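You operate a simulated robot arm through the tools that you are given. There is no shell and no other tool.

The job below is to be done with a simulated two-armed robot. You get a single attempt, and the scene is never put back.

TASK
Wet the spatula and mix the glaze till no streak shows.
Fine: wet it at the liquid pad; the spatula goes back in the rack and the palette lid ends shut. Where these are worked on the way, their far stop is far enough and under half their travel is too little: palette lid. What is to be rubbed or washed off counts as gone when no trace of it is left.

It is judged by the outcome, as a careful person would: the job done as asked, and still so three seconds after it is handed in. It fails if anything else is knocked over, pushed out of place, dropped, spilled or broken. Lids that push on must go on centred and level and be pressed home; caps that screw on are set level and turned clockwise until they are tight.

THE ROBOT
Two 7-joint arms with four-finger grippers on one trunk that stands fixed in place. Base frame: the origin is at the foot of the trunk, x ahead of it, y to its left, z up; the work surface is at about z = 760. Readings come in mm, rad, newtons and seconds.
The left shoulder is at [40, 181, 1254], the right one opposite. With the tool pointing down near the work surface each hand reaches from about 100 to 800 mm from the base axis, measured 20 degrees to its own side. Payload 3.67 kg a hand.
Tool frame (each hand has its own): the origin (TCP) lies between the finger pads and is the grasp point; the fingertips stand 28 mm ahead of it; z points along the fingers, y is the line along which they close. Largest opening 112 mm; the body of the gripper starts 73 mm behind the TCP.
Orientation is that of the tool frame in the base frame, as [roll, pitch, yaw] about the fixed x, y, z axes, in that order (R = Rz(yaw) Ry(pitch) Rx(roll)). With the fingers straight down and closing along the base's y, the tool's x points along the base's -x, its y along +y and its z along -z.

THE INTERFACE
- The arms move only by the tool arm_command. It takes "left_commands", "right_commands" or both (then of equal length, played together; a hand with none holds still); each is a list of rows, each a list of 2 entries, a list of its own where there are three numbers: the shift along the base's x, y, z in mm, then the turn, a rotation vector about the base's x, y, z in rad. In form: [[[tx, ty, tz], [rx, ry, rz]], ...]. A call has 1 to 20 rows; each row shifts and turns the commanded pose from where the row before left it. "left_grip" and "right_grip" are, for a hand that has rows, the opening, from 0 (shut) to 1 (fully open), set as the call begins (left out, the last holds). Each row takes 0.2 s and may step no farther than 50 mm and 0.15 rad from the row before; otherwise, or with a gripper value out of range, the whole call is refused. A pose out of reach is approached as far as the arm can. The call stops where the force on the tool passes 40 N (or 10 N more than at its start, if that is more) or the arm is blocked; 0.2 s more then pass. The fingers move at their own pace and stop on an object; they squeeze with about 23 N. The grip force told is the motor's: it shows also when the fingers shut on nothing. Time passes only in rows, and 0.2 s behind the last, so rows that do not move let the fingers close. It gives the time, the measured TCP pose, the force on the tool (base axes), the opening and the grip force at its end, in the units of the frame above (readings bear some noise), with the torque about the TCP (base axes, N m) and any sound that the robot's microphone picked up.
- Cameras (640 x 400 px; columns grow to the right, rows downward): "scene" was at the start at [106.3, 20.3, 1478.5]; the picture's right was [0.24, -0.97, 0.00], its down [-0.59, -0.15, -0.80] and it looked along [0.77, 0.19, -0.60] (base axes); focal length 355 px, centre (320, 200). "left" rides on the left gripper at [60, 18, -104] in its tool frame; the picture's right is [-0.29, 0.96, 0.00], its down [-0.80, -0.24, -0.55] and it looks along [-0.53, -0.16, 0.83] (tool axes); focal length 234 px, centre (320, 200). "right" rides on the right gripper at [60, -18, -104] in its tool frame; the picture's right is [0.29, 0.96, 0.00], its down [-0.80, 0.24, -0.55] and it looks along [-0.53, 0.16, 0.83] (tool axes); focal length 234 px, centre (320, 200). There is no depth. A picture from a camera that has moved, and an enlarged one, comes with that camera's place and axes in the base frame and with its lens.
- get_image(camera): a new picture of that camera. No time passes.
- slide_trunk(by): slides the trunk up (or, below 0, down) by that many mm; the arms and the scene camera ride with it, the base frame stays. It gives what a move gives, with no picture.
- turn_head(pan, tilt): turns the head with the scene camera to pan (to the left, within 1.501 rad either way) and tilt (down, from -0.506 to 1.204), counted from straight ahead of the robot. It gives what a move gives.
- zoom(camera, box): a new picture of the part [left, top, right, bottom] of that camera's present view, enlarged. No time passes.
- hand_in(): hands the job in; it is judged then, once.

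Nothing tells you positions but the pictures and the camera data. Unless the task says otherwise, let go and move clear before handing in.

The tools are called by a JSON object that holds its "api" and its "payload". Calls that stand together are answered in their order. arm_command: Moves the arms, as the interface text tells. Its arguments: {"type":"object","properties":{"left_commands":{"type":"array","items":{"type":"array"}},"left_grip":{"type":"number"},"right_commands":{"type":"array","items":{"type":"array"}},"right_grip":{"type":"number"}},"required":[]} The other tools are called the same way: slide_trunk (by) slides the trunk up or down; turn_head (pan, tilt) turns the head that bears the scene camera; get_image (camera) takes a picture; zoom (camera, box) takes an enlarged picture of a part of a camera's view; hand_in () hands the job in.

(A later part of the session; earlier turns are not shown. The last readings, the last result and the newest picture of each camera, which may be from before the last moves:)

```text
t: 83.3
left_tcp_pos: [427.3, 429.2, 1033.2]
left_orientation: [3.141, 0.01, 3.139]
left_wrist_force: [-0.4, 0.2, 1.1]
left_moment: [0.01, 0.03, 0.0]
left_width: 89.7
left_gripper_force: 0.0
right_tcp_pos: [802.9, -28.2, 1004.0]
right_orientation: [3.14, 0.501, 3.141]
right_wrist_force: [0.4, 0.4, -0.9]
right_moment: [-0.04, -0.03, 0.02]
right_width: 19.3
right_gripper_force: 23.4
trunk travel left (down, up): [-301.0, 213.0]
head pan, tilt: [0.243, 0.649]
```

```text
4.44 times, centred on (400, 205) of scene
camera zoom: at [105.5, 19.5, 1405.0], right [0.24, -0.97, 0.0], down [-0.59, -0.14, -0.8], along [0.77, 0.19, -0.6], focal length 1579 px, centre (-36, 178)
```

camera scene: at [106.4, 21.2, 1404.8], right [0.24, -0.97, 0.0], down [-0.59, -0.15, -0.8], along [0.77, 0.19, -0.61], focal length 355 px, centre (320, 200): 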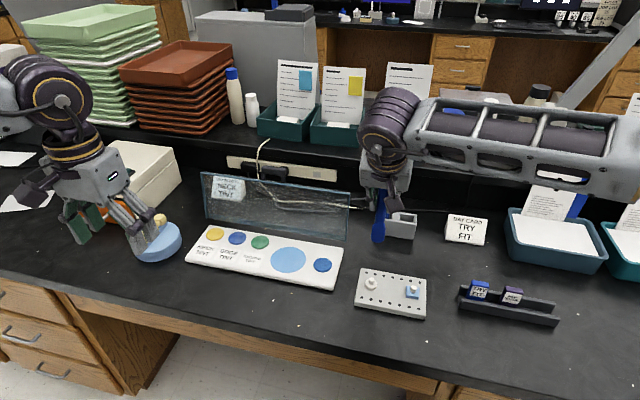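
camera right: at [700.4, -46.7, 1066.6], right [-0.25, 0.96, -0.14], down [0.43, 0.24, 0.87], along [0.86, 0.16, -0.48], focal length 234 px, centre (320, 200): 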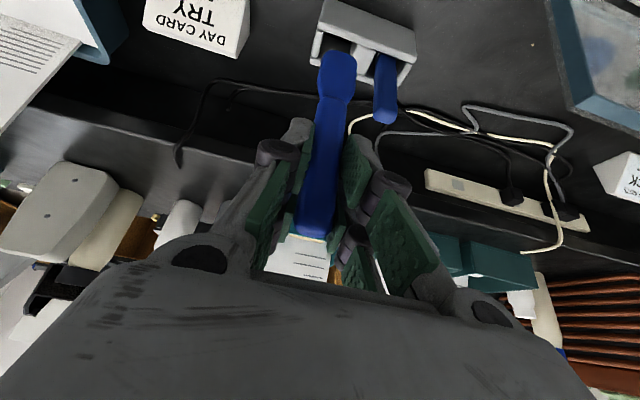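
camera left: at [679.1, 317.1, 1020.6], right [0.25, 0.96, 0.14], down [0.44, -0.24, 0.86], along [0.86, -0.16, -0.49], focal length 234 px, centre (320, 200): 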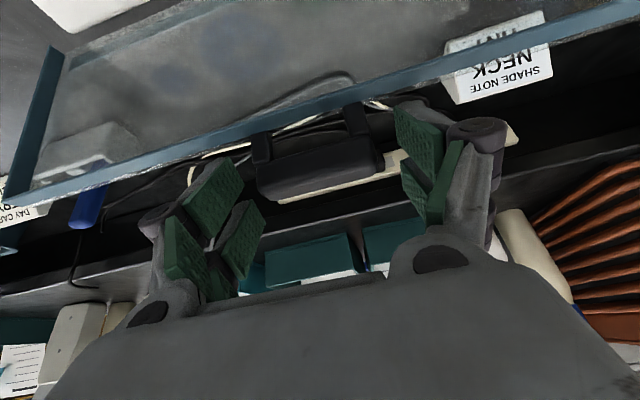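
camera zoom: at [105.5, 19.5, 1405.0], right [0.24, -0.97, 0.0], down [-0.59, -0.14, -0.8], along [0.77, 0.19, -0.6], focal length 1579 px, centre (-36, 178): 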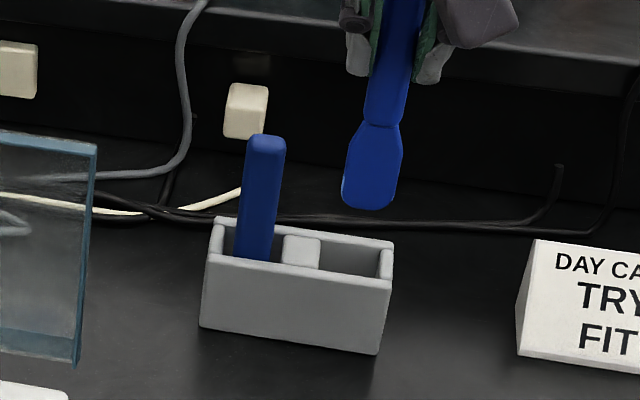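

{"api": "arm_command", "payload": {"right_commands": [[[17, 1, 0], [0, 0, 0]], [[17, 1, 0], [0, 0, 0]], [[0, 0, -20], [0, 0, 0]], [[0, 0, -18], [0, 0, 0]], [[0, 0, 0], [0, 0, 0]]]}}

{"api": "zoom", "payload": {"camera": "right", "box": [270, 0, 430, 120]}}

{"api": "zoom", "payload": {"camera": "scene", "box": [370, 180, 430, 245]}}

```text
t: 84.5
left_tcp_pos: [428.3, 429.9, 1032.5]
left_orientation: [3.139, 0.011, -3.141]
left_wrist_force: [-0.3, -0.6, 0.6]
left_moment: [0.01, -0.02, 0.02]
left_width: 89.6
left_gripper_force: 0.0
right_tcp_pos: [836.2, -25.9, 963.4]
right_orientation: [-3.14, 0.498, 3.14]
right_wrist_force: [0.8, 1.0, 0.6]
right_moment: [0.0, 0.0, -0.01]
right_width: 19.1
right_gripper_force: 23.0
trunk travel left (down, up): [-301.0, 213.0]
head pan, tilt: [0.243, 0.649]
```

```text
3.33 times, centred on (350, 60) of right
camera zoom: at [734.6, -43.9, 1026.4], right [-0.25, 0.96, -0.14], down [0.43, 0.24, 0.87], along [0.86, 0.16, -0.48], focal length 781 px, centre (220, 667)
```

zoom: 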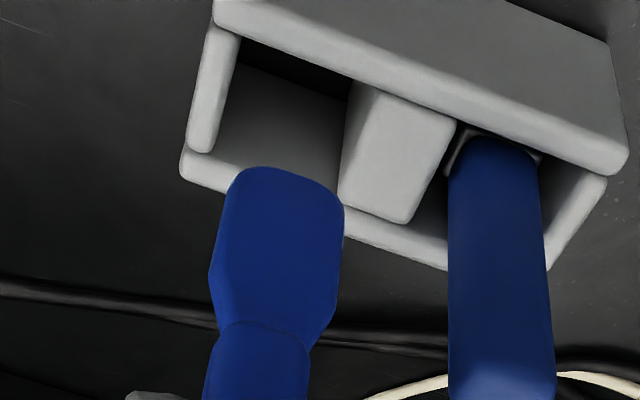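

```text
6.15 times, centred on (400, 212) of scene
camera zoom: at [106.0, 20.4, 1404.9], right [0.24, -0.97, 0.0], down [-0.59, -0.15, -0.8], along [0.77, 0.19, -0.6], focal length 2186 px, centre (-172, 123)
```

zoom: 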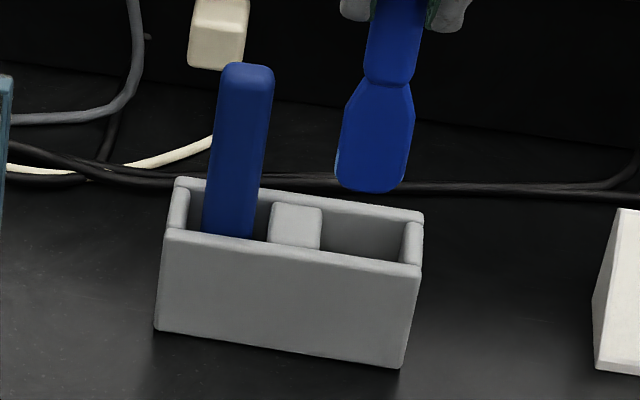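

Seen from the scene camera the blade is centred over its slot in both directions. I lower it slowly into the rack.

{"api": "arm_command", "payload": {"right_commands": [[[0, 0, -12], [0, 0, 0]], [[0, 0, -12], [0, 0, 0]], [[0, 0, -6], [0, 0, 0]], [[0, 0, -6], [0, 0, 0]], [[0, 0, 0], [0, 0, 0]]]}}

{"api": "zoom", "payload": {"camera": "scene", "box": [370, 180, 430, 245]}}

{"api": "zoom", "payload": {"camera": "right", "box": [270, 0, 470, 150]}}

```text
t: 85.7
left_tcp_pos: [428.5, 430.0, 1032.2]
left_orientation: [3.139, 0.007, -3.141]
left_wrist_force: [0.0, -0.2, 0.6]
left_moment: [-0.02, 0.01, -0.05]
left_width: 89.6
left_gripper_force: 0.0
right_tcp_pos: [838.0, -25.8, 926.1]
right_orientation: [3.141, 0.5, -3.14]
right_wrist_force: [-0.4, -0.4, -0.7]
right_moment: [-0.03, 0.04, 0.0]
right_width: 19.3
right_gripper_force: 22.8
trunk travel left (down, up): [-301.0, 213.0]
head pan, tilt: [0.243, 0.649]
```

```text
6.15 times, centred on (400, 212) of scene
camera zoom: at [106.2, 20.3, 1404.9], right [0.24, -0.97, 0.0], down [-0.59, -0.15, -0.8], along [0.77, 0.19, -0.6], focal length 2186 px, centre (-172, 123)
```

zoom: 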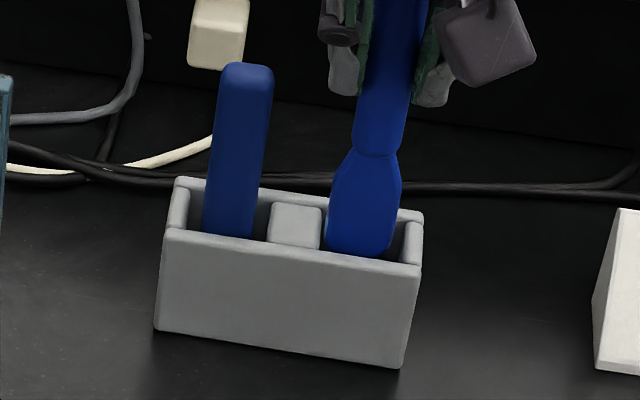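

```text
2.67 times, centred on (370, 75) of right
camera zoom: at [735.5, -44.4, 990.2], right [-0.25, 0.96, -0.14], down [0.43, 0.24, 0.87], along [0.86, 0.16, -0.48], focal length 624 px, centre (187, 533)
```

zoom: 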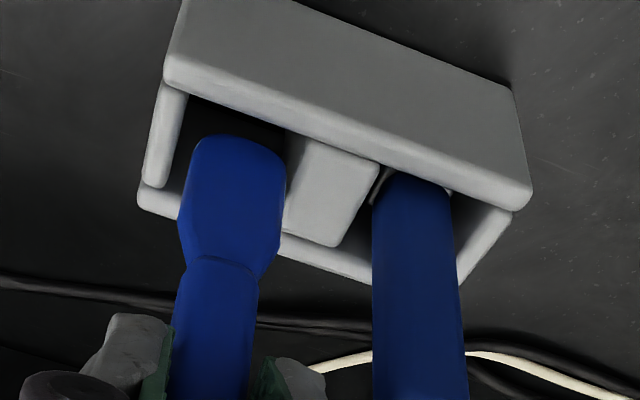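

The blade is in the mouth of the slot, slightly nearer the middle block; I nudge 1.5 mm away and go on down.

{"api": "arm_command", "payload": {"right_commands": [[[0, -1.5, 0], [0, 0, 0]], [[0, 0, -10], [0, 0, 0]], [[0, 0, -10], [0, 0, 0]], [[0, 0, -8], [0, 0, 0]], [[0, 0, -4], [0, 0, 0]], [[0, 0, 0], [0, 0, 0]]]}}

{"api": "zoom", "payload": {"camera": "scene", "box": [370, 180, 430, 245]}}

```text
t: 87.1
left_tcp_pos: [428.5, 430.4, 1032.8]
left_orientation: [3.141, 0.01, -3.141]
left_wrist_force: [-0.4, -0.3, 0.6]
left_moment: [-0.01, 0.01, -0.01]
left_width: 89.9
left_gripper_force: 0.0
right_tcp_pos: [836.3, -27.8, 895.0]
right_orientation: [-3.14, 0.498, 3.141]
right_wrist_force: [-0.3, 0.6, -1.1]
right_moment: [0.01, -0.02, -0.04]
right_width: 19.3
right_gripper_force: 22.8
trunk travel left (down, up): [-301.0, 213.0]
head pan, tilt: [0.243, 0.649]
```

```text
6.15 times, centred on (400, 212) of scene
camera zoom: at [106.3, 20.3, 1404.9], right [0.24, -0.97, 0.0], down [-0.59, -0.15, -0.8], along [0.77, 0.19, -0.6], focal length 2186 px, centre (-172, 123)
```

zoom: 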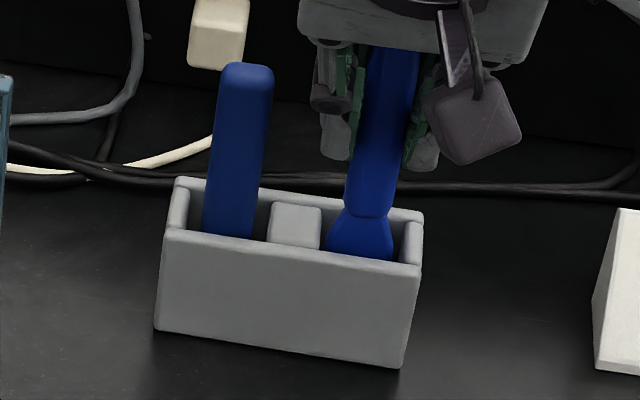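

{"api": "arm_command", "payload": {"right_commands": [[[0, 0, -3], [0, 0, 0]], [[0, 0, -3], [0, 0, 0]], [[0, 0, -2], [0, 0, 0]], [[0, 0, 0], [0, 0, 0]]]}}

```text
t: 88.1
left_tcp_pos: [429.4, 430.2, 1032.4]
left_orientation: [3.14, 0.007, -3.14]
left_wrist_force: [0.7, 0.1, 0.2]
left_moment: [0.03, 0.0, -0.04]
left_width: 89.8
left_gripper_force: 0.0
right_tcp_pos: [837.5, -28.0, 886.7]
right_orientation: [-3.141, 0.498, 3.14]
right_wrist_force: [-0.1, 0.0, -0.7]
right_moment: [0.01, 0.0, 0.01]
right_width: 19.5
right_gripper_force: 23.0
trunk travel left (down, up): [-301.0, 213.0]
head pan, tilt: [0.243, 0.649]
```

{"api": "arm_command", "payload": {"right_commands": [[[0, 0, -1.5], [0, 0, 0]], [[0, 0, -1.5], [0, 0, 0]], [[0, 0, 0], [0, 0, 0]]]}}

```text
t: 88.9
left_tcp_pos: [427.3, 430.6, 1032.7]
left_orientation: [3.14, 0.009, 3.14]
left_wrist_force: [-0.3, -0.4, 0.3]
left_moment: [-0.02, 0.01, 0.02]
left_width: 89.5
left_gripper_force: 0.1
right_tcp_pos: [837.5, -27.3, 885.1]
right_orientation: [-3.14, 0.502, 3.141]
right_wrist_force: [0.2, 1.0, 4.8]
right_moment: [0.0, -0.06, 0.01]
right_width: 19.4
right_gripper_force: 23.3
trunk travel left (down, up): [-301.0, 213.0]
head pan, tilt: [0.243, 0.649]
```

The spatula's tip now rests on the rack floor (light contact). Release with a modest opening and rise straight up.

{"api": "arm_command", "payload": {"right_commands": [[[0, 0, 1], [0, 0, 0]], [[0, 0, 0], [0, 0, 0]], [[0, 0, 0], [0, 0, 0]]], "right_grip": 0.38}}

{"api": "get_image", "payload": {"camera": "right"}}

{"api": "zoom", "payload": {"camera": "scene", "box": [370, 180, 430, 245]}}

```text
t: 89.7
left_tcp_pos: [428.2, 430.4, 1032.6]
left_orientation: [3.14, 0.009, -3.14]
left_wrist_force: [0.7, -0.2, -0.2]
left_moment: [0.01, -0.02, 0.01]
left_width: 89.8
left_gripper_force: 0.1
right_tcp_pos: [837.9, -26.3, 885.9]
right_orientation: [3.141, 0.499, 3.141]
right_wrist_force: [-0.4, 0.4, -0.3]
right_moment: [0.02, 0.01, -0.02]
right_width: 42.7
right_gripper_force: 0.2
trunk travel left (down, up): [-301.0, 213.0]
head pan, tilt: [0.243, 0.649]
```

```text
taken
camera right: at [734.8, -45.0, 948.4], right [-0.25, 0.96, -0.14], down [0.43, 0.24, 0.87], along [0.86, 0.16, -0.48], focal length 234 px, centre (320, 200)
```

right: 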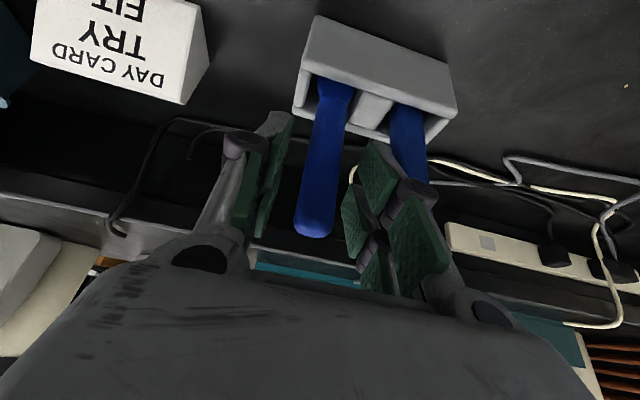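

```text
6.15 times, centred on (400, 212) of scene
camera zoom: at [106.5, 20.4, 1404.8], right [0.24, -0.97, 0.0], down [-0.59, -0.15, -0.8], along [0.77, 0.19, -0.61], focal length 2186 px, centre (-172, 123)
```

zoom: 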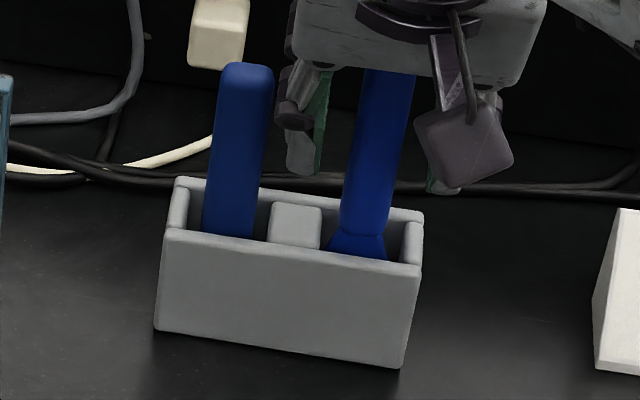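

The spatula stands seated in its slot. I raise the right hand straight up and withdraw it to the right side.

{"api": "arm_command", "payload": {"right_commands": [[[0, 0, 20], [0, 0, 0]], [[0, 0, 30], [0, 0, 0]], [[0, 0, 35], [0, 0, 0]], [[0, 0, 35], [0, 0, 0]], [[-35, -15, 0], [0, 0, 0]], [[-40, -20, 0], [0, 0, 0]], [[-40, -25, 0], [0, 0, 0]], [[-40, -25, 0], [0, 0, 0]], [[-40, -25, 0], [0, 0, 0]], [[0, 0, 0], [0, 0, 0]]]}}

{"api": "get_image", "payload": {"camera": "scene"}}

{"api": "zoom", "payload": {"camera": "scene", "box": [360, 170, 430, 250]}}

```text
t: 91.9
left_tcp_pos: [429.2, 431.0, 1032.9]
left_orientation: [3.141, 0.007, 3.141]
left_wrist_force: [-0.1, -0.1, 0.0]
left_moment: [0.01, 0.0, -0.01]
left_width: 89.6
left_gripper_force: 0.0
right_tcp_pos: [644.5, -135.2, 1005.7]
right_orientation: [-3.14, 0.5, -3.14]
right_wrist_force: [-0.2, -0.7, -0.1]
right_moment: [0.0, 0.0, -0.05]
right_width: 42.6
right_gripper_force: 0.0
trunk travel left (down, up): [-301.0, 213.0]
head pan, tilt: [0.243, 0.649]
```

```text
taken
camera scene: at [107.2, 21.2, 1404.8], right [0.24, -0.97, 0.0], down [-0.59, -0.15, -0.8], along [0.77, 0.19, -0.61], focal length 355 px, centre (320, 200)
```

scene: 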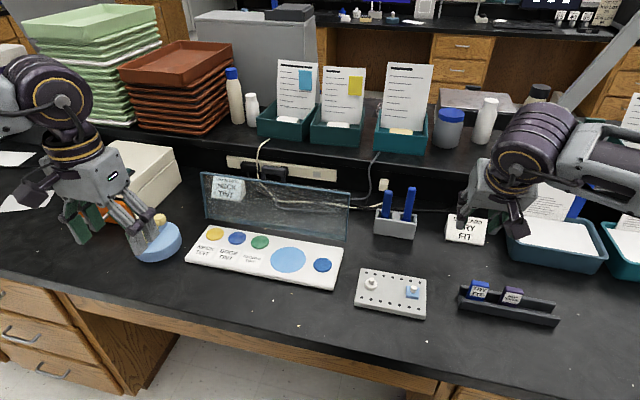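

```text
5.00 times, centred on (395, 210) of scene
camera zoom: at [107.2, 21.2, 1404.8], right [0.24, -0.97, 0.0], down [-0.59, -0.15, -0.8], along [0.77, 0.19, -0.61], focal length 1776 px, centre (-55, 150)
```

zoom: 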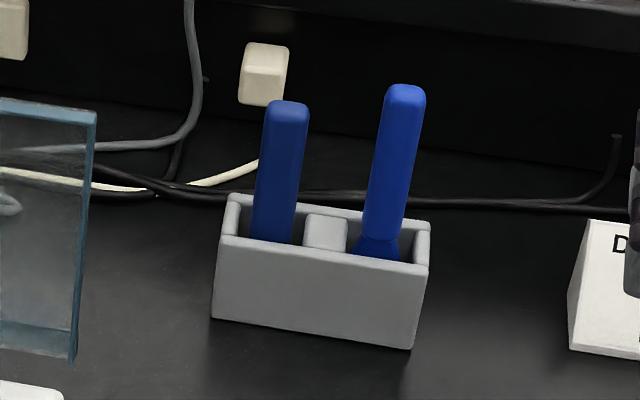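

The spatula is back in the rack, and the glaze is clean. Now I bring the left hand back above the open lid's handle, reversing the way it left.

{"api": "arm_command", "payload": {"left_commands": [[[40, -20, 0], [0, -0.06, 0]], [[40, -20, 0], [0, -0.06, 0]], [[40, -20, 0], [0, -0.06, 0]], [[40, -20, 0], [0, -0.06, 0]], [[40, -15, 0], [0, -0.06, 0]], [[40, -15, 0], [0, -0.06, 0]], [[35, -10, 0], [0, -0.06, 0]], [[35, -10, -5], [0, -0.06, 0]], [[0, 0, 0], [0, 0, 0]]], "left_grip": 0.82}}

{"api": "get_image", "payload": {"camera": "left"}}

{"api": "zoom", "payload": {"camera": "scene", "box": [180, 100, 360, 250]}}

```text
t: 93.9
left_tcp_pos: [739.3, 299.7, 1028.2]
left_orientation: [3.14, 0.491, -3.142]
left_wrist_force: [-1.0, 0.2, -0.7]
left_moment: [-0.01, -0.02, -0.01]
left_width: 92.0
left_gripper_force: 0.0
right_tcp_pos: [642.4, -136.2, 1006.2]
right_orientation: [3.141, 0.502, 3.141]
right_wrist_force: [-0.2, -0.4, 0.2]
right_moment: [-0.02, -0.02, 0.01]
right_width: 42.5
right_gripper_force: 0.0
trunk travel left (down, up): [-301.0, 213.0]
head pan, tilt: [0.243, 0.649]
```

```text
taken
camera left: at [636.9, 317.6, 1091.3], right [0.25, 0.96, 0.14], down [0.44, -0.24, 0.86], along [0.86, -0.16, -0.48], focal length 234 px, centre (320, 200)
```

left: 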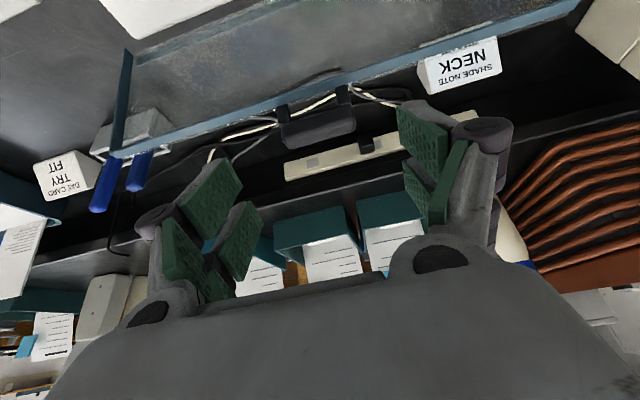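

```text
2.67 times, centred on (270, 175) of scene
camera zoom: at [105.4, 20.6, 1405.0], right [0.24, -0.97, 0.0], down [-0.59, -0.15, -0.8], along [0.77, 0.19, -0.6], focal length 947 px, centre (453, 267)
```

zoom: 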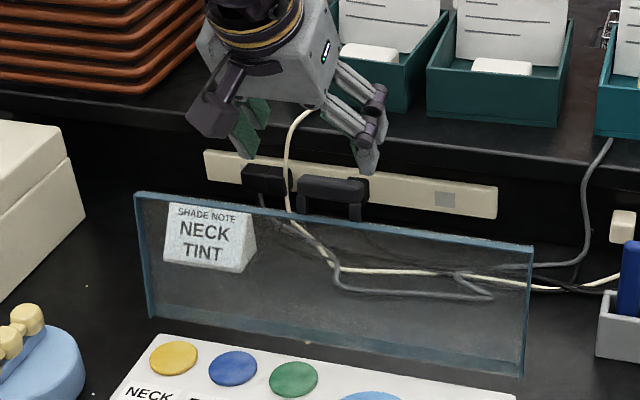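

Comparing views, the open lid's bar sits at about (774, 300, 951), with the hinge near (741, 792). I lower toward it with the fingers straddling the bar, and check.

{"api": "arm_command", "payload": {"left_commands": [[[6, 0, -15], [0, 0, 0]], [[6, 0, -15], [0, 0, 0]], [[5, 0, -13], [0, 0, 0]], [[0, 0, 0], [0, 0, 0]]]}}

{"api": "zoom", "payload": {"camera": "left", "box": [180, 60, 460, 240]}}

{"api": "zoom", "payload": {"camera": "scene", "box": [220, 130, 310, 200]}}

```text
t: 94.9
left_tcp_pos: [755.1, 298.7, 983.8]
left_orientation: [3.14, 0.49, 3.141]
left_wrist_force: [-0.2, -0.1, -0.7]
left_moment: [0.01, 0.0, 0.01]
left_width: 92.0
left_gripper_force: 0.1
right_tcp_pos: [644.5, -136.0, 1006.1]
right_orientation: [3.141, 0.5, 3.141]
right_wrist_force: [0.1, 0.6, 0.0]
right_moment: [0.03, 0.03, -0.04]
right_width: 42.5
right_gripper_force: 0.0
trunk travel left (down, up): [-301.0, 213.0]
head pan, tilt: [0.243, 0.649]
```

```text
2.22 times, centred on (320, 150) of left
camera zoom: at [653.5, 317.2, 1048.4], right [0.25, 0.96, 0.14], down [0.44, -0.24, 0.86], along [0.86, -0.16, -0.48], focal length 520 px, centre (320, 311)
```

zoom: 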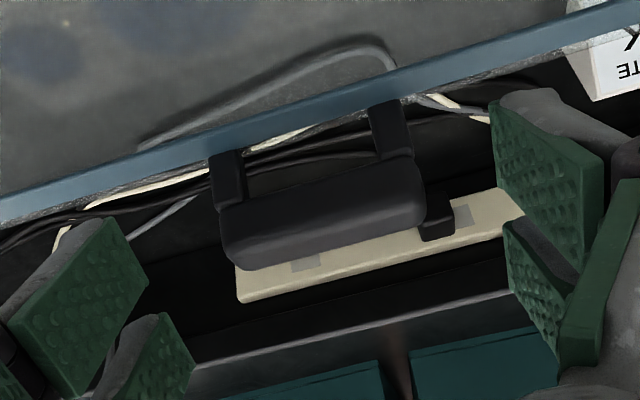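

```text
5.71 times, centred on (265, 165) of scene
camera zoom: at [106.0, 20.2, 1404.9], right [0.24, -0.97, 0.0], down [-0.59, -0.15, -0.8], along [0.77, 0.19, -0.6], focal length 2030 px, centre (634, 400)
```

zoom: 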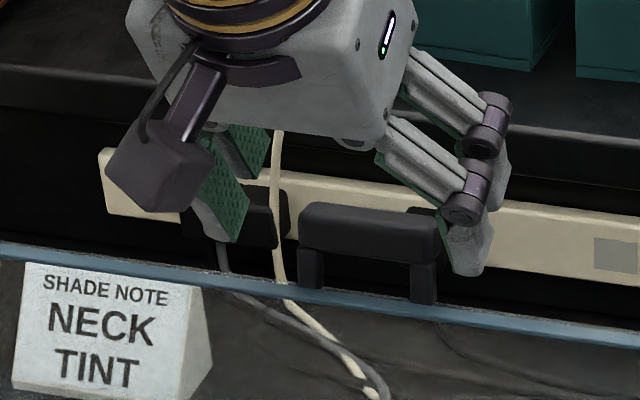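

{"api": "arm_command", "payload": {"left_commands": [[[2, 0.5, -7], [0, 0, 0]], [[2, 0.5, -7], [0, 0, 0]], [[0, 0, 0], [0, 0, 0]]]}}

{"api": "zoom", "payload": {"camera": "left", "box": [180, 60, 460, 240]}}

{"api": "zoom", "payload": {"camera": "scene", "box": [220, 130, 310, 200]}}

```text
t: 95.7
left_tcp_pos: [759.9, 300.3, 970.8]
left_orientation: [3.14, 0.491, 3.14]
left_wrist_force: [-0.4, 0.3, -0.3]
left_moment: [0.0, -0.02, 0.03]
left_width: 91.7
left_gripper_force: 0.0
right_tcp_pos: [645.5, -135.8, 1007.3]
right_orientation: [-3.141, 0.5, 3.141]
right_wrist_force: [0.2, -0.2, 0.1]
right_moment: [-0.03, -0.01, 0.01]
right_width: 42.7
right_gripper_force: 0.1
trunk travel left (down, up): [-301.0, 213.0]
head pan, tilt: [0.243, 0.649]
```

```text
2.22 times, centred on (320, 150) of left
camera zoom: at [657.9, 318.4, 1035.0], right [0.25, 0.96, 0.14], down [0.44, -0.24, 0.86], along [0.86, -0.16, -0.49], focal length 520 px, centre (320, 311)
```

zoom: 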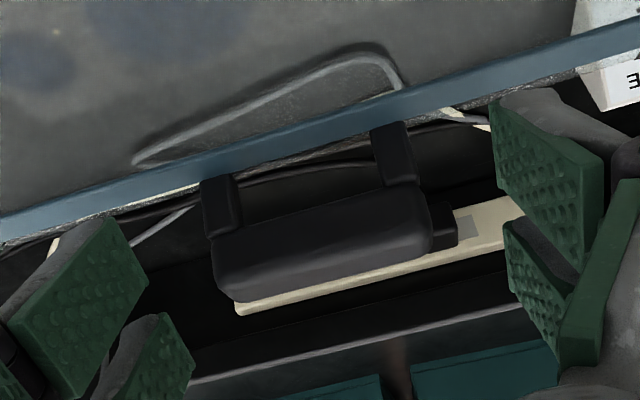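

```text
5.71 times, centred on (265, 165) of scene
camera zoom: at [106.3, 20.1, 1404.9], right [0.24, -0.97, 0.0], down [-0.59, -0.15, -0.8], along [0.77, 0.19, -0.6], focal length 2030 px, centre (634, 400)
```

zoom: 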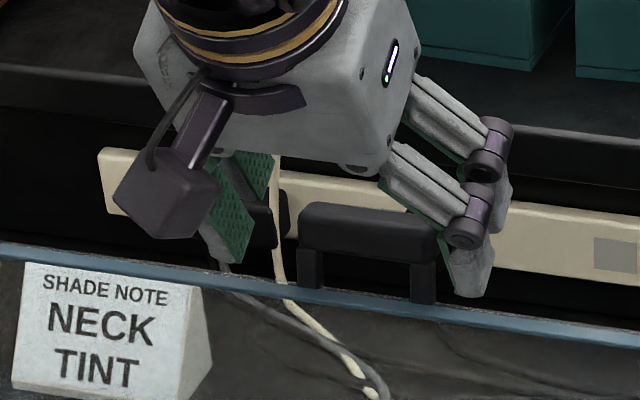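

The bar lies between the pads near the fingertips. Close on its ends.

{"api": "arm_command", "payload": {"left_commands": [[[0, 0, 0], [0, 0, 0]], [[0, 0, 0], [0, 0, 0]], [[0, 0, 0], [0, 0, 0]]], "left_grip": 0.4}}

{"api": "zoom", "payload": {"camera": "left", "box": [180, 60, 460, 240]}}

{"api": "zoom", "payload": {"camera": "scene", "box": [220, 130, 310, 200]}}

```text
t: 96.5
left_tcp_pos: [760.1, 299.6, 970.3]
left_orientation: [3.139, 0.491, -3.141]
left_wrist_force: [0.4, -1.2, -0.6]
left_moment: [-0.53, -0.04, -0.13]
left_width: 60.3
left_gripper_force: 45.6
right_tcp_pos: [644.5, -135.6, 1006.5]
right_orientation: [3.141, 0.498, 3.141]
right_wrist_force: [-0.2, 0.4, -0.2]
right_moment: [-0.01, 0.03, -0.01]
right_width: 42.7
right_gripper_force: 0.1
trunk travel left (down, up): [-301.0, 213.0]
head pan, tilt: [0.243, 0.649]
```

```text
2.22 times, centred on (320, 150) of left
camera zoom: at [658.0, 318.2, 1034.9], right [0.25, 0.96, 0.14], down [0.44, -0.24, 0.86], along [0.86, -0.16, -0.49], focal length 520 px, centre (320, 311)
```

zoom: 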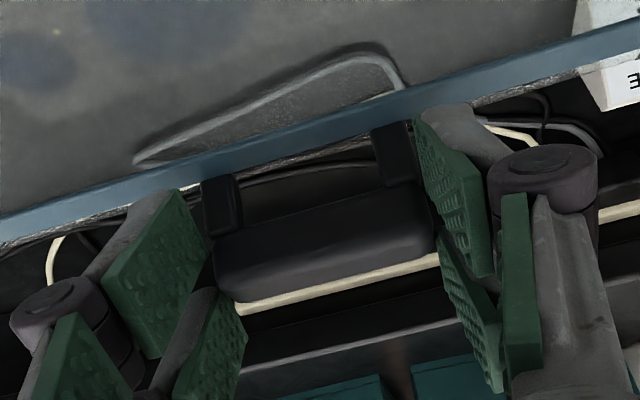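

```text
5.71 times, centred on (265, 165) of scene
camera zoom: at [106.4, 20.1, 1404.9], right [0.24, -0.97, 0.0], down [-0.59, -0.15, -0.8], along [0.77, 0.19, -0.6], focal length 2030 px, centre (634, 400)
```

zoom: 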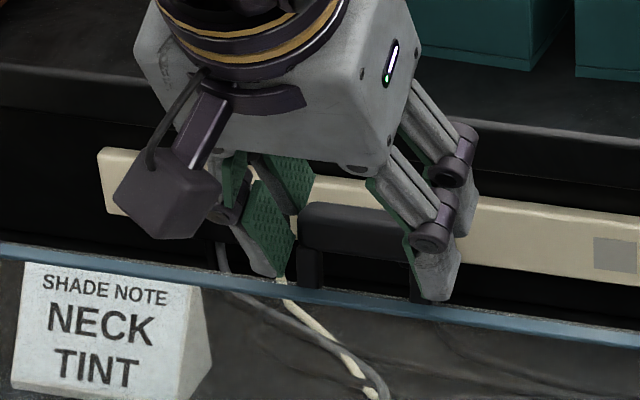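

Gripped cleanly. Now I swing the lid forward along the arc, first to about vertical, watching the forces.

{"api": "arm_command", "payload": {"left_commands": [[[-6.7, 0, 1.7], [0, 0.0325, 0]], [[-6.7, 0, 1.3], [0, 0.0325, 0]], [[-6.5, 0, 0.9], [0, 0.03125, 0]], [[-6.4, 0, 0.7], [0, 0.03125, 0]], [[-6.5, 0, 0.2], [0, 0.03125, 0]], [[-6.5, 0, 0], [0, 0.03125, 0]], [[0, 0, 0], [0, 0, 0]]]}}

{"api": "zoom", "payload": {"camera": "scene", "box": [180, 110, 360, 290]}}

```text
t: 98.1
left_tcp_pos: [720.9, 300.0, 976.8]
left_orientation: [3.142, 0.299, 3.141]
left_wrist_force: [2.0, -8.0, 4.1]
left_moment: [-0.35, -0.1, -0.17]
left_width: 59.6
left_gripper_force: 45.2
right_tcp_pos: [644.9, -137.7, 1007.6]
right_orientation: [3.141, 0.499, -3.141]
right_wrist_force: [-0.1, -0.2, 0.1]
right_moment: [-0.03, -0.04, -0.03]
right_width: 42.3
right_gripper_force: 0.0
trunk travel left (down, up): [-301.0, 213.0]
head pan, tilt: [0.243, 0.649]
```

```text
2.22 times, centred on (270, 200) of scene
camera zoom: at [105.9, 18.9, 1404.9], right [0.24, -0.97, 0.0], down [-0.59, -0.14, -0.8], along [0.77, 0.19, -0.6], focal length 790 px, centre (431, 200)
```

zoom: 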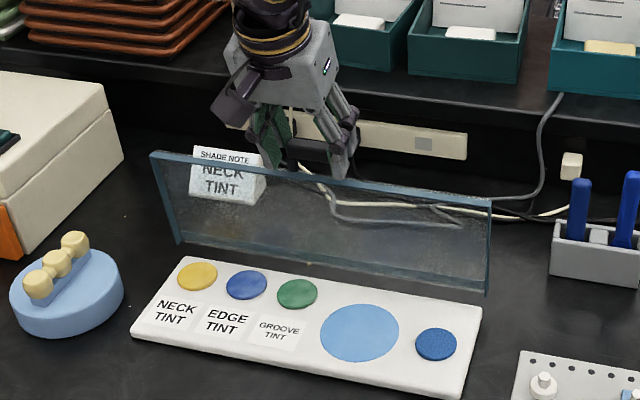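

{"api": "arm_command", "payload": {"left_commands": [[[-6.4, -0.5, -0.3], [0, 0.03125, 0]], [[-6.4, -0.5, -0.8], [0, 0.03125, 0]], [[-6.3, 0, -1.0], [0, 0.03125, 0]], [[-6.3, 0, -1.4], [0, 0.03125, 0]], [[-6.1, 0, -1.7], [0, 0.03125, 0]], [[-6.1, 0, -2.1], [0, 0.03125, 0]], [[-6.0, 0, -2.3], [0, 0.03125, 0]], [[-5.9, 0, -2.6], [0, 0.03125, 0]], [[-9.1, 0, -4.9], [0, 0.05, 0]], [[0, 0, 0], [0, 0, 0]]]}}

{"api": "zoom", "payload": {"camera": "scene", "box": [180, 110, 360, 290]}}

```text
t: 100.3
left_tcp_pos: [659.9, 300.0, 961.4]
left_orientation: [3.141, 0.0, 3.139]
left_wrist_force: [3.8, 0.8, 11.2]
left_moment: [0.05, -1.47, -0.02]
left_width: 59.8
left_gripper_force: 45.6
right_tcp_pos: [643.5, -136.6, 1006.6]
right_orientation: [-3.14, 0.501, -3.14]
right_wrist_force: [0.7, -0.9, 1.4]
right_moment: [-0.03, 0.01, -0.01]
right_width: 42.7
right_gripper_force: 0.0
trunk travel left (down, up): [-301.0, 213.0]
head pan, tilt: [0.243, 0.649]
```

```text
2.22 times, centred on (270, 200) of scene
camera zoom: at [105.3, 19.8, 1405.0], right [0.24, -0.97, 0.0], down [-0.59, -0.15, -0.8], along [0.77, 0.19, -0.6], focal length 790 px, centre (431, 200)
```

zoom: 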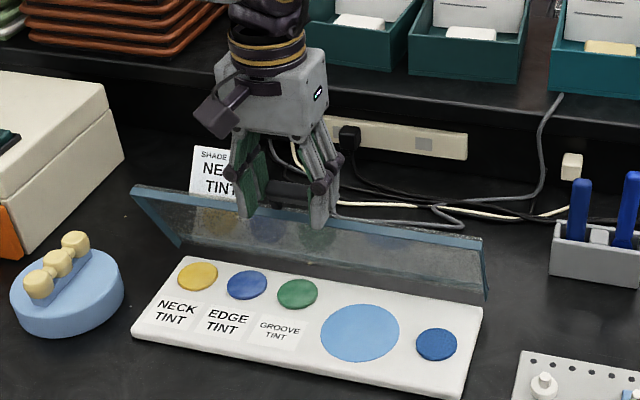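

{"api": "arm_command", "payload": {"left_commands": [[[-7.0, 0, -1.9], [0, 0, 0]], [[-6.2, 0, -3.6], [0, 0, 0]], [[-5.8, 0, -4.1], [0, 0, 0]], [[-5.8, 0, -4.2], [0, 0, 0]], [[-5.4, 0, -4.6], [0, 0, 0]], [[-5.4, 0, -4.6], [0, 0, 0]], [[-5.0, 0, -5.1], [0, 0, 0]], [[-5.0, 0, -5.1], [0, 0, 0]], [[0, 0, 0], [0, 0, 0]]]}}

{"api": "zoom", "payload": {"camera": "scene", "box": [180, 110, 360, 290]}}

```text
t: 102.3
left_tcp_pos: [615.6, 299.2, 926.5]
left_orientation: [3.14, 0.001, -3.14]
left_wrist_force: [1.1, 3.2, 9.6]
left_moment: [-0.05, -1.4, 0.09]
left_width: 59.9
left_gripper_force: 45.1
right_tcp_pos: [643.2, -136.1, 1006.8]
right_orientation: [-3.141, 0.501, -3.14]
right_wrist_force: [0.4, -0.1, 0.5]
right_moment: [0.04, -0.03, 0.01]
right_width: 42.6
right_gripper_force: 0.0
trunk travel left (down, up): [-301.0, 213.0]
head pan, tilt: [0.243, 0.649]
```

```text
2.22 times, centred on (270, 200) of scene
camera zoom: at [105.1, 20.2, 1405.0], right [0.24, -0.97, 0.0], down [-0.59, -0.15, -0.8], along [0.77, 0.19, -0.6], focal length 790 px, centre (431, 200)
```

zoom: 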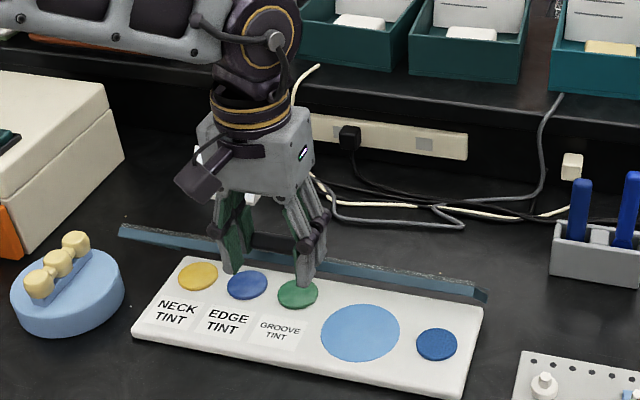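

{"api": "arm_command", "payload": {"left_commands": [[[-4.5, 0, -5.3], [0, 0, 0]], [[-4.5, 0, -5.5], [0, 0, 0]], [[-4.1, 0, -5.8], [0, 0, 0]], [[-4.0, 0, -5.9], [0, 0, 0]], [[-3.6, 0, -6.1], [0, 0, 0]], [[-3.4, 0, -6.3], [0, 0, 0]], [[-3.0, 0, -6.5], [0, 0, 0]], [[-2.9, 0, -6.5], [0, 0, 0]], [[0, 0, 0], [0, 0, 0]]]}}

{"api": "zoom", "payload": {"camera": "scene", "box": [180, 150, 360, 290]}}

{"api": "get_image", "payload": {"camera": "left"}}

```text
t: 104.3
left_tcp_pos: [585.3, 299.8, 878.7]
left_orientation: [3.139, 0.002, -3.141]
left_wrist_force: [-2.4, 7.6, 9.0]
left_moment: [0.2, -1.27, 0.05]
left_width: 59.3
left_gripper_force: 44.9
right_tcp_pos: [643.7, -135.0, 1007.9]
right_orientation: [-3.141, 0.5, -3.141]
right_wrist_force: [0.1, -0.4, -0.1]
right_moment: [0.0, 0.02, 0.01]
right_width: 42.5
right_gripper_force: 0.0
trunk travel left (down, up): [-301.0, 213.0]
head pan, tilt: [0.243, 0.649]
```

```text
2.86 times, centred on (270, 220) of scene
camera zoom: at [104.8, 20.8, 1405.0], right [0.24, -0.97, 0.0], down [-0.59, -0.15, -0.8], along [0.77, 0.19, -0.6], focal length 1015 px, centre (463, 143)
```

zoom: 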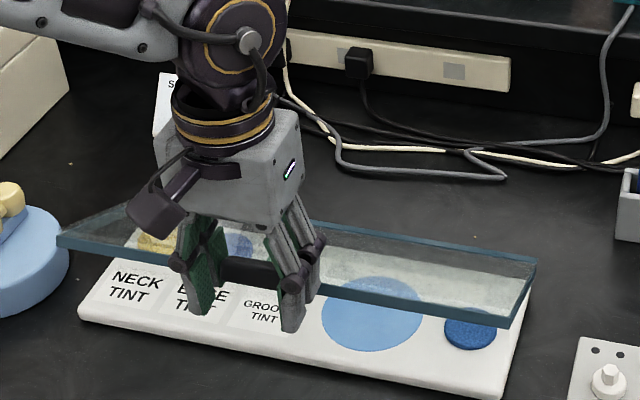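

```text
taken
camera left: at [525.2, 318.1, 982.2], right [0.29, 0.96, 0.0], down [0.8, -0.24, 0.55], along [0.53, -0.16, -0.83], focal length 234 px, centre (320, 200)
```

left: 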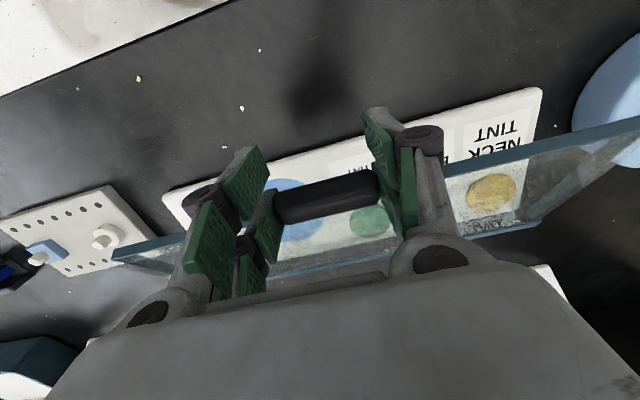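

{"api": "arm_command", "payload": {"left_commands": [[[-3.0, 0, -6.5], [0, 0, 0]], [[-2.9, 0.5, -6.5], [0, 0, 0]], [[-2.4, 0.5, -6.7], [0, 0, 0]], [[-2.4, 0, -6.7], [0, 0, 0]], [[-1.8, 0, -6.9], [0, 0, 0]], [[-1.7, 0, -6.9], [0, 0, 0]], [[0, 0, 0], [0, 0, 0]]]}}

{"api": "zoom", "payload": {"camera": "scene", "box": [180, 180, 360, 290]}}

{"api": "get_image", "payload": {"camera": "left"}}

```text
t: 105.9
left_tcp_pos: [570.3, 301.2, 837.7]
left_orientation: [3.141, -0.001, 3.139]
left_wrist_force: [7.2, -4.4, 4.7]
left_moment: [-0.32, -1.29, -0.06]
left_width: 59.5
left_gripper_force: 45.3
right_tcp_pos: [645.5, -136.4, 1006.0]
right_orientation: [3.141, 0.498, 3.141]
right_wrist_force: [0.6, 0.0, 0.2]
right_moment: [0.01, 0.01, -0.01]
right_width: 42.4
right_gripper_force: 0.0
trunk travel left (down, up): [-301.0, 213.0]
head pan, tilt: [0.243, 0.649]
```

```text
3.56 times, centred on (270, 235) of scene
camera zoom: at [106.5, 19.5, 1404.9], right [0.24, -0.97, 0.0], down [-0.59, -0.14, -0.8], along [0.77, 0.19, -0.6], focal length 1263 px, centre (498, 76)
```

zoom: 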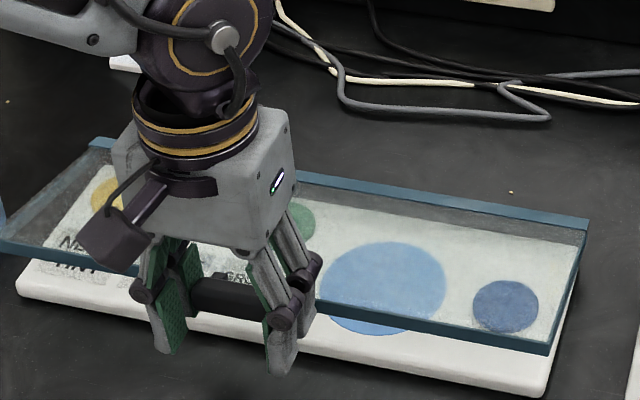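

```text
taken
camera left: at [511.9, 318.3, 941.8], right [0.29, 0.96, 0.0], down [0.8, -0.24, 0.55], along [0.53, -0.16, -0.83], focal length 234 px, centre (320, 200)
```

left: 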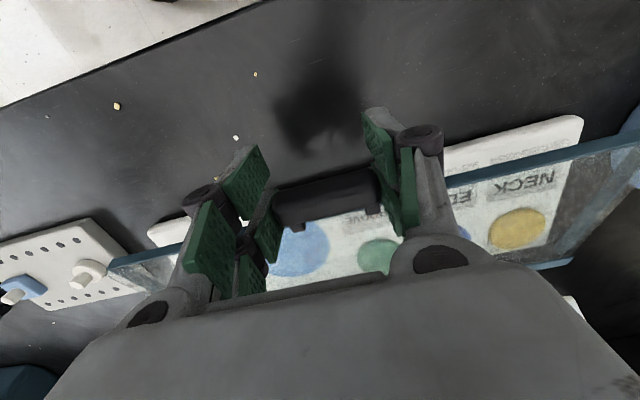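

{"api": "arm_command", "payload": {"left_commands": [[[0.3, -0.5, -6], [0, 0, 0]], [[0, 0, -6], [0, 0, 0]], [[-0.3, 0, -6], [0, 0, 0]], [[0, 0, -5], [0, 0, 0]], [[0, 0, 0], [0, 0, 0]]]}}

{"api": "zoom", "payload": {"camera": "scene", "box": [180, 180, 360, 290]}}

```text
t: 107.1
left_tcp_pos: [569.6, 300.5, 814.7]
left_orientation: [3.138, -0.001, -3.141]
left_wrist_force: [-12.1, -5.1, 6.3]
left_moment: [-0.03, -0.84, -0.02]
left_width: 59.1
left_gripper_force: 45.4
right_tcp_pos: [642.2, -136.6, 1006.4]
right_orientation: [-3.141, 0.501, 3.141]
right_wrist_force: [0.0, 0.9, -0.1]
right_moment: [-0.02, -0.02, 0.04]
right_width: 42.6
right_gripper_force: 0.0
trunk travel left (down, up): [-301.0, 213.0]
head pan, tilt: [0.243, 0.649]
```

```text
3.56 times, centred on (270, 235) of scene
camera zoom: at [104.0, 19.3, 1405.1], right [0.24, -0.97, 0.0], down [-0.59, -0.14, -0.8], along [0.77, 0.19, -0.6], focal length 1263 px, centre (498, 76)
```

zoom: 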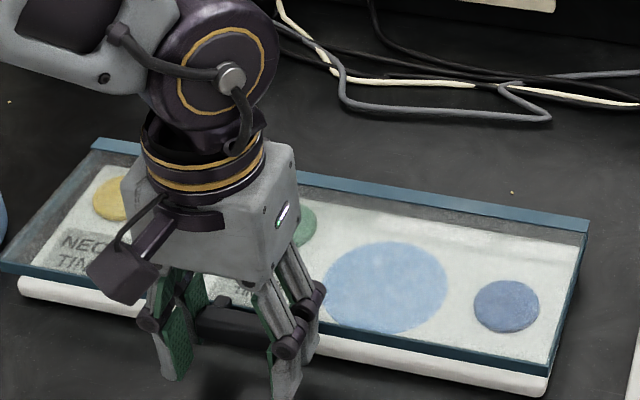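

{"api": "arm_command", "payload": {"left_commands": [[[-1.5, 0.5, -2.5], [0, 0, 0]], [[-1, 0.3, -2.5], [0, 0, 0]], [[0, 0, 0], [0, 0, 0]]]}}

{"api": "zoom", "payload": {"camera": "scene", "box": [180, 210, 360, 300]}}

```text
t: 107.9
left_tcp_pos: [570.2, 301.3, 810.2]
left_orientation: [3.141, 0.002, 3.14]
left_wrist_force: [-6.4, -7.4, 7.4]
left_moment: [-0.33, -1.15, -0.12]
left_width: 59.2
left_gripper_force: 44.7
right_tcp_pos: [643.2, -136.4, 1007.0]
right_orientation: [3.139, 0.501, 3.141]
right_wrist_force: [1.4, 0.0, -0.4]
right_moment: [0.01, -0.02, 0.01]
right_width: 42.5
right_gripper_force: 0.0
trunk travel left (down, up): [-301.0, 213.0]
head pan, tilt: [0.243, 0.649]
```

```text
3.56 times, centred on (270, 255) of scene
camera zoom: at [104.7, 19.0, 1405.0], right [0.24, -0.97, 0.0], down [-0.59, -0.14, -0.8], along [0.77, 0.19, -0.6], focal length 1263 px, centre (498, 4)
```

zoom: 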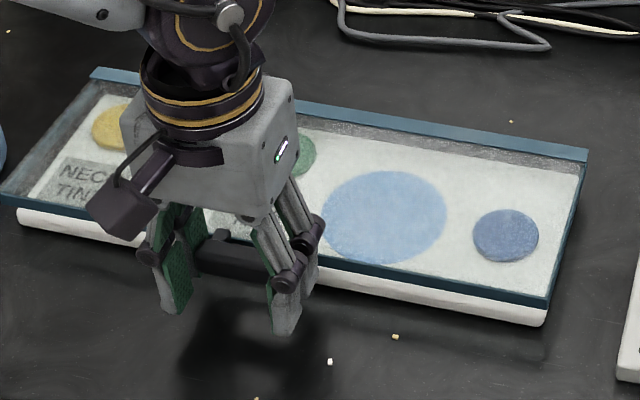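

{"api": "arm_command", "payload": {"left_commands": [[[-0.5, -0.3, -2], [0, 0, 0]], [[-0.5, -0.3, -2], [0, 0, 0]], [[0, 0, 0], [0, 0, 0]]]}}

{"api": "zoom", "payload": {"camera": "scene", "box": [180, 210, 360, 300]}}

```text
t: 108.7
left_tcp_pos: [569.7, 299.7, 806.3]
left_orientation: [3.141, 0.004, 3.14]
left_wrist_force: [1.9, -5.2, 8.8]
left_moment: [-0.07, -1.37, 0.02]
left_width: 59.2
left_gripper_force: 44.8
right_tcp_pos: [643.7, -136.5, 1005.4]
right_orientation: [-3.14, 0.502, 3.141]
right_wrist_force: [-0.2, -0.1, 0.0]
right_moment: [-0.01, 0.0, -0.01]
right_width: 42.5
right_gripper_force: 0.1
trunk travel left (down, up): [-301.0, 213.0]
head pan, tilt: [0.243, 0.649]
```

```text
3.56 times, centred on (270, 255) of scene
camera zoom: at [105.6, 19.3, 1405.0], right [0.24, -0.97, 0.0], down [-0.59, -0.14, -0.8], along [0.77, 0.19, -0.6], focal length 1263 px, centre (498, 4)
```

zoom: 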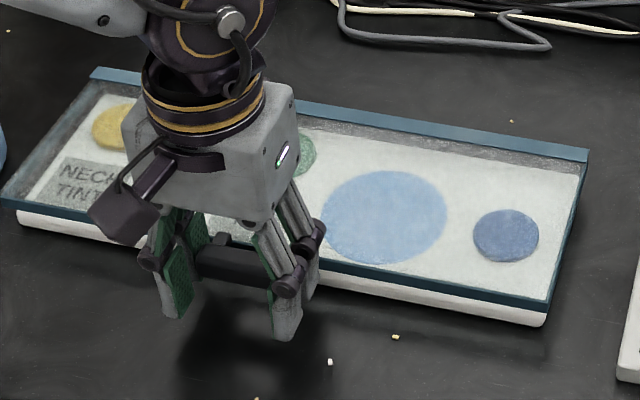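

{"api": "arm_command", "payload": {"left_commands": [[[0, 0, -2], [0, 0, 0]], [[0, 0, -2], [0, 0, 0]], [[0, 0, 0], [0, 0, 0]]]}}

{"api": "zoom", "payload": {"camera": "scene", "box": [180, 210, 360, 300]}}

```text
t: 109.5
left_tcp_pos: [570.6, 300.7, 802.3]
left_orientation: [3.139, 0.002, -3.141]
left_wrist_force: [5.9, -3.0, 8.7]
left_moment: [0.04, -1.45, 0.0]
left_width: 59.1
left_gripper_force: 44.7
right_tcp_pos: [644.8, -136.6, 1006.4]
right_orientation: [-3.141, 0.498, 3.142]
right_wrist_force: [0.0, 0.0, -0.3]
right_moment: [0.02, -0.02, 0.01]
right_width: 42.6
right_gripper_force: 0.1
trunk travel left (down, up): [-301.0, 213.0]
head pan, tilt: [0.243, 0.649]
```

```text
3.56 times, centred on (270, 255) of scene
camera zoom: at [106.2, 19.5, 1404.9], right [0.24, -0.97, 0.0], down [-0.59, -0.14, -0.8], along [0.77, 0.19, -0.6], focal length 1263 px, centre (498, 4)
```

zoom: 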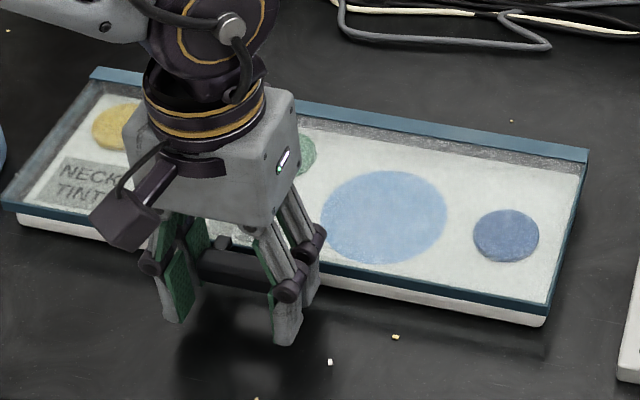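

{"api": "arm_command", "payload": {"left_commands": [[[-1, 0, -2], [0, 0, 0]], [[0, 0, -1.5], [0, 0, 0]], [[0, 0, 0], [0, 0, 0]]]}}

{"api": "zoom", "payload": {"camera": "scene", "box": [180, 210, 360, 300]}}

```text
t: 110.3
left_tcp_pos: [569.4, 299.8, 799.9]
left_orientation: [3.138, 0.003, -3.141]
left_wrist_force: [14.8, 3.5, 21.2]
left_moment: [0.05, -0.02, -0.11]
left_width: 58.8
left_gripper_force: 44.8
right_tcp_pos: [643.1, -136.3, 1007.3]
right_orientation: [3.14, 0.499, -3.141]
right_wrist_force: [-0.2, 0.4, -0.2]
right_moment: [0.0, -0.02, -0.02]
right_width: 42.5
right_gripper_force: 0.1
trunk travel left (down, up): [-301.0, 213.0]
head pan, tilt: [0.243, 0.649]
```

```text
3.56 times, centred on (270, 255) of scene
camera zoom: at [106.1, 19.6, 1405.0], right [0.24, -0.97, 0.0], down [-0.59, -0.15, -0.8], along [0.77, 0.19, -0.6], focal length 1263 px, centre (498, 4)
```

zoom: 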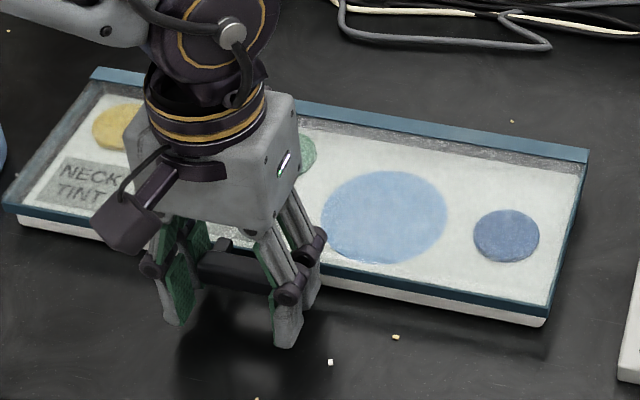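

The upward force jumped, so the lid is down on its stop. I relax the pressure and let go.

{"api": "arm_command", "payload": {"left_commands": [[[2, 0, 2.5], [0, 0, 0]], [[0, 0, 0], [0, 0, 0]]]}}

{"api": "arm_command", "payload": {"left_commands": [[[0, 0, 0], [0, 0, 0]], [[0, 0, 0], [0, 0, 0]]], "left_grip": 0.82}}

{"api": "zoom", "payload": {"camera": "scene", "box": [180, 210, 360, 300]}}

{"api": "get_image", "payload": {"camera": "left"}}

```text
t: 110.9
left_tcp_pos: [570.0, 300.9, 799.6]
left_orientation: [3.138, -0.001, -3.141]
left_wrist_force: [10.9, 1.4, 7.0]
left_moment: [0.01, -1.06, 0.08]
left_width: 59.0
left_gripper_force: 44.8
right_tcp_pos: [644.3, -136.4, 1005.9]
right_orientation: [3.141, 0.5, 3.141]
right_wrist_force: [0.1, -0.7, 0.9]
right_moment: [0.02, 0.02, 0.0]
right_width: 42.4
right_gripper_force: 0.1
trunk travel left (down, up): [-301.0, 213.0]
head pan, tilt: [0.243, 0.649]
```

```text
t: 111.5
left_tcp_pos: [568.6, 299.3, 800.8]
left_orientation: [3.14, -0.002, -3.14]
left_wrist_force: [0.1, 0.4, -0.5]
left_moment: [-0.02, 0.02, 0.01]
left_width: 91.9
left_gripper_force: 0.0
right_tcp_pos: [643.1, -137.2, 1006.2]
right_orientation: [3.141, 0.5, -3.14]
right_wrist_force: [0.7, -0.1, 1.1]
right_moment: [0.01, 0.01, 0.01]
right_width: 42.8
right_gripper_force: 0.1
trunk travel left (down, up): [-301.0, 213.0]
head pan, tilt: [0.243, 0.649]
```

```text
3.56 times, centred on (270, 255) of scene
camera zoom: at [106.3, 20.1, 1404.8], right [0.24, -0.97, 0.0], down [-0.59, -0.15, -0.8], along [0.77, 0.19, -0.6], focal length 1263 px, centre (498, 4)
```

zoom: 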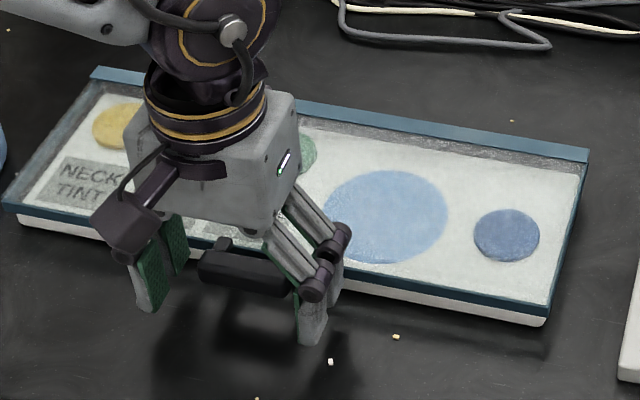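

```text
taken
camera left: at [509.2, 318.2, 905.0], right [0.29, 0.96, 0.0], down [0.8, -0.24, 0.55], along [0.53, -0.16, -0.83], focal length 234 px, centre (320, 200)
```

left: 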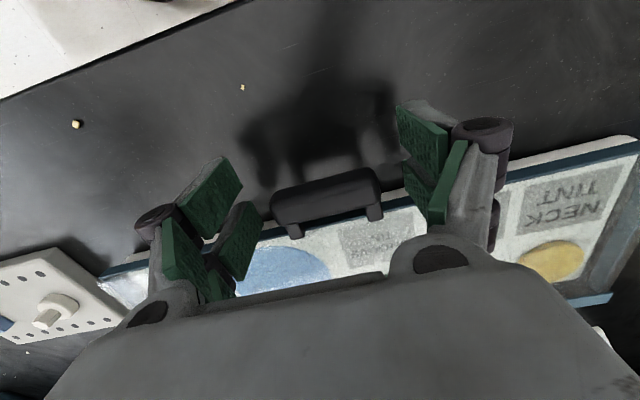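

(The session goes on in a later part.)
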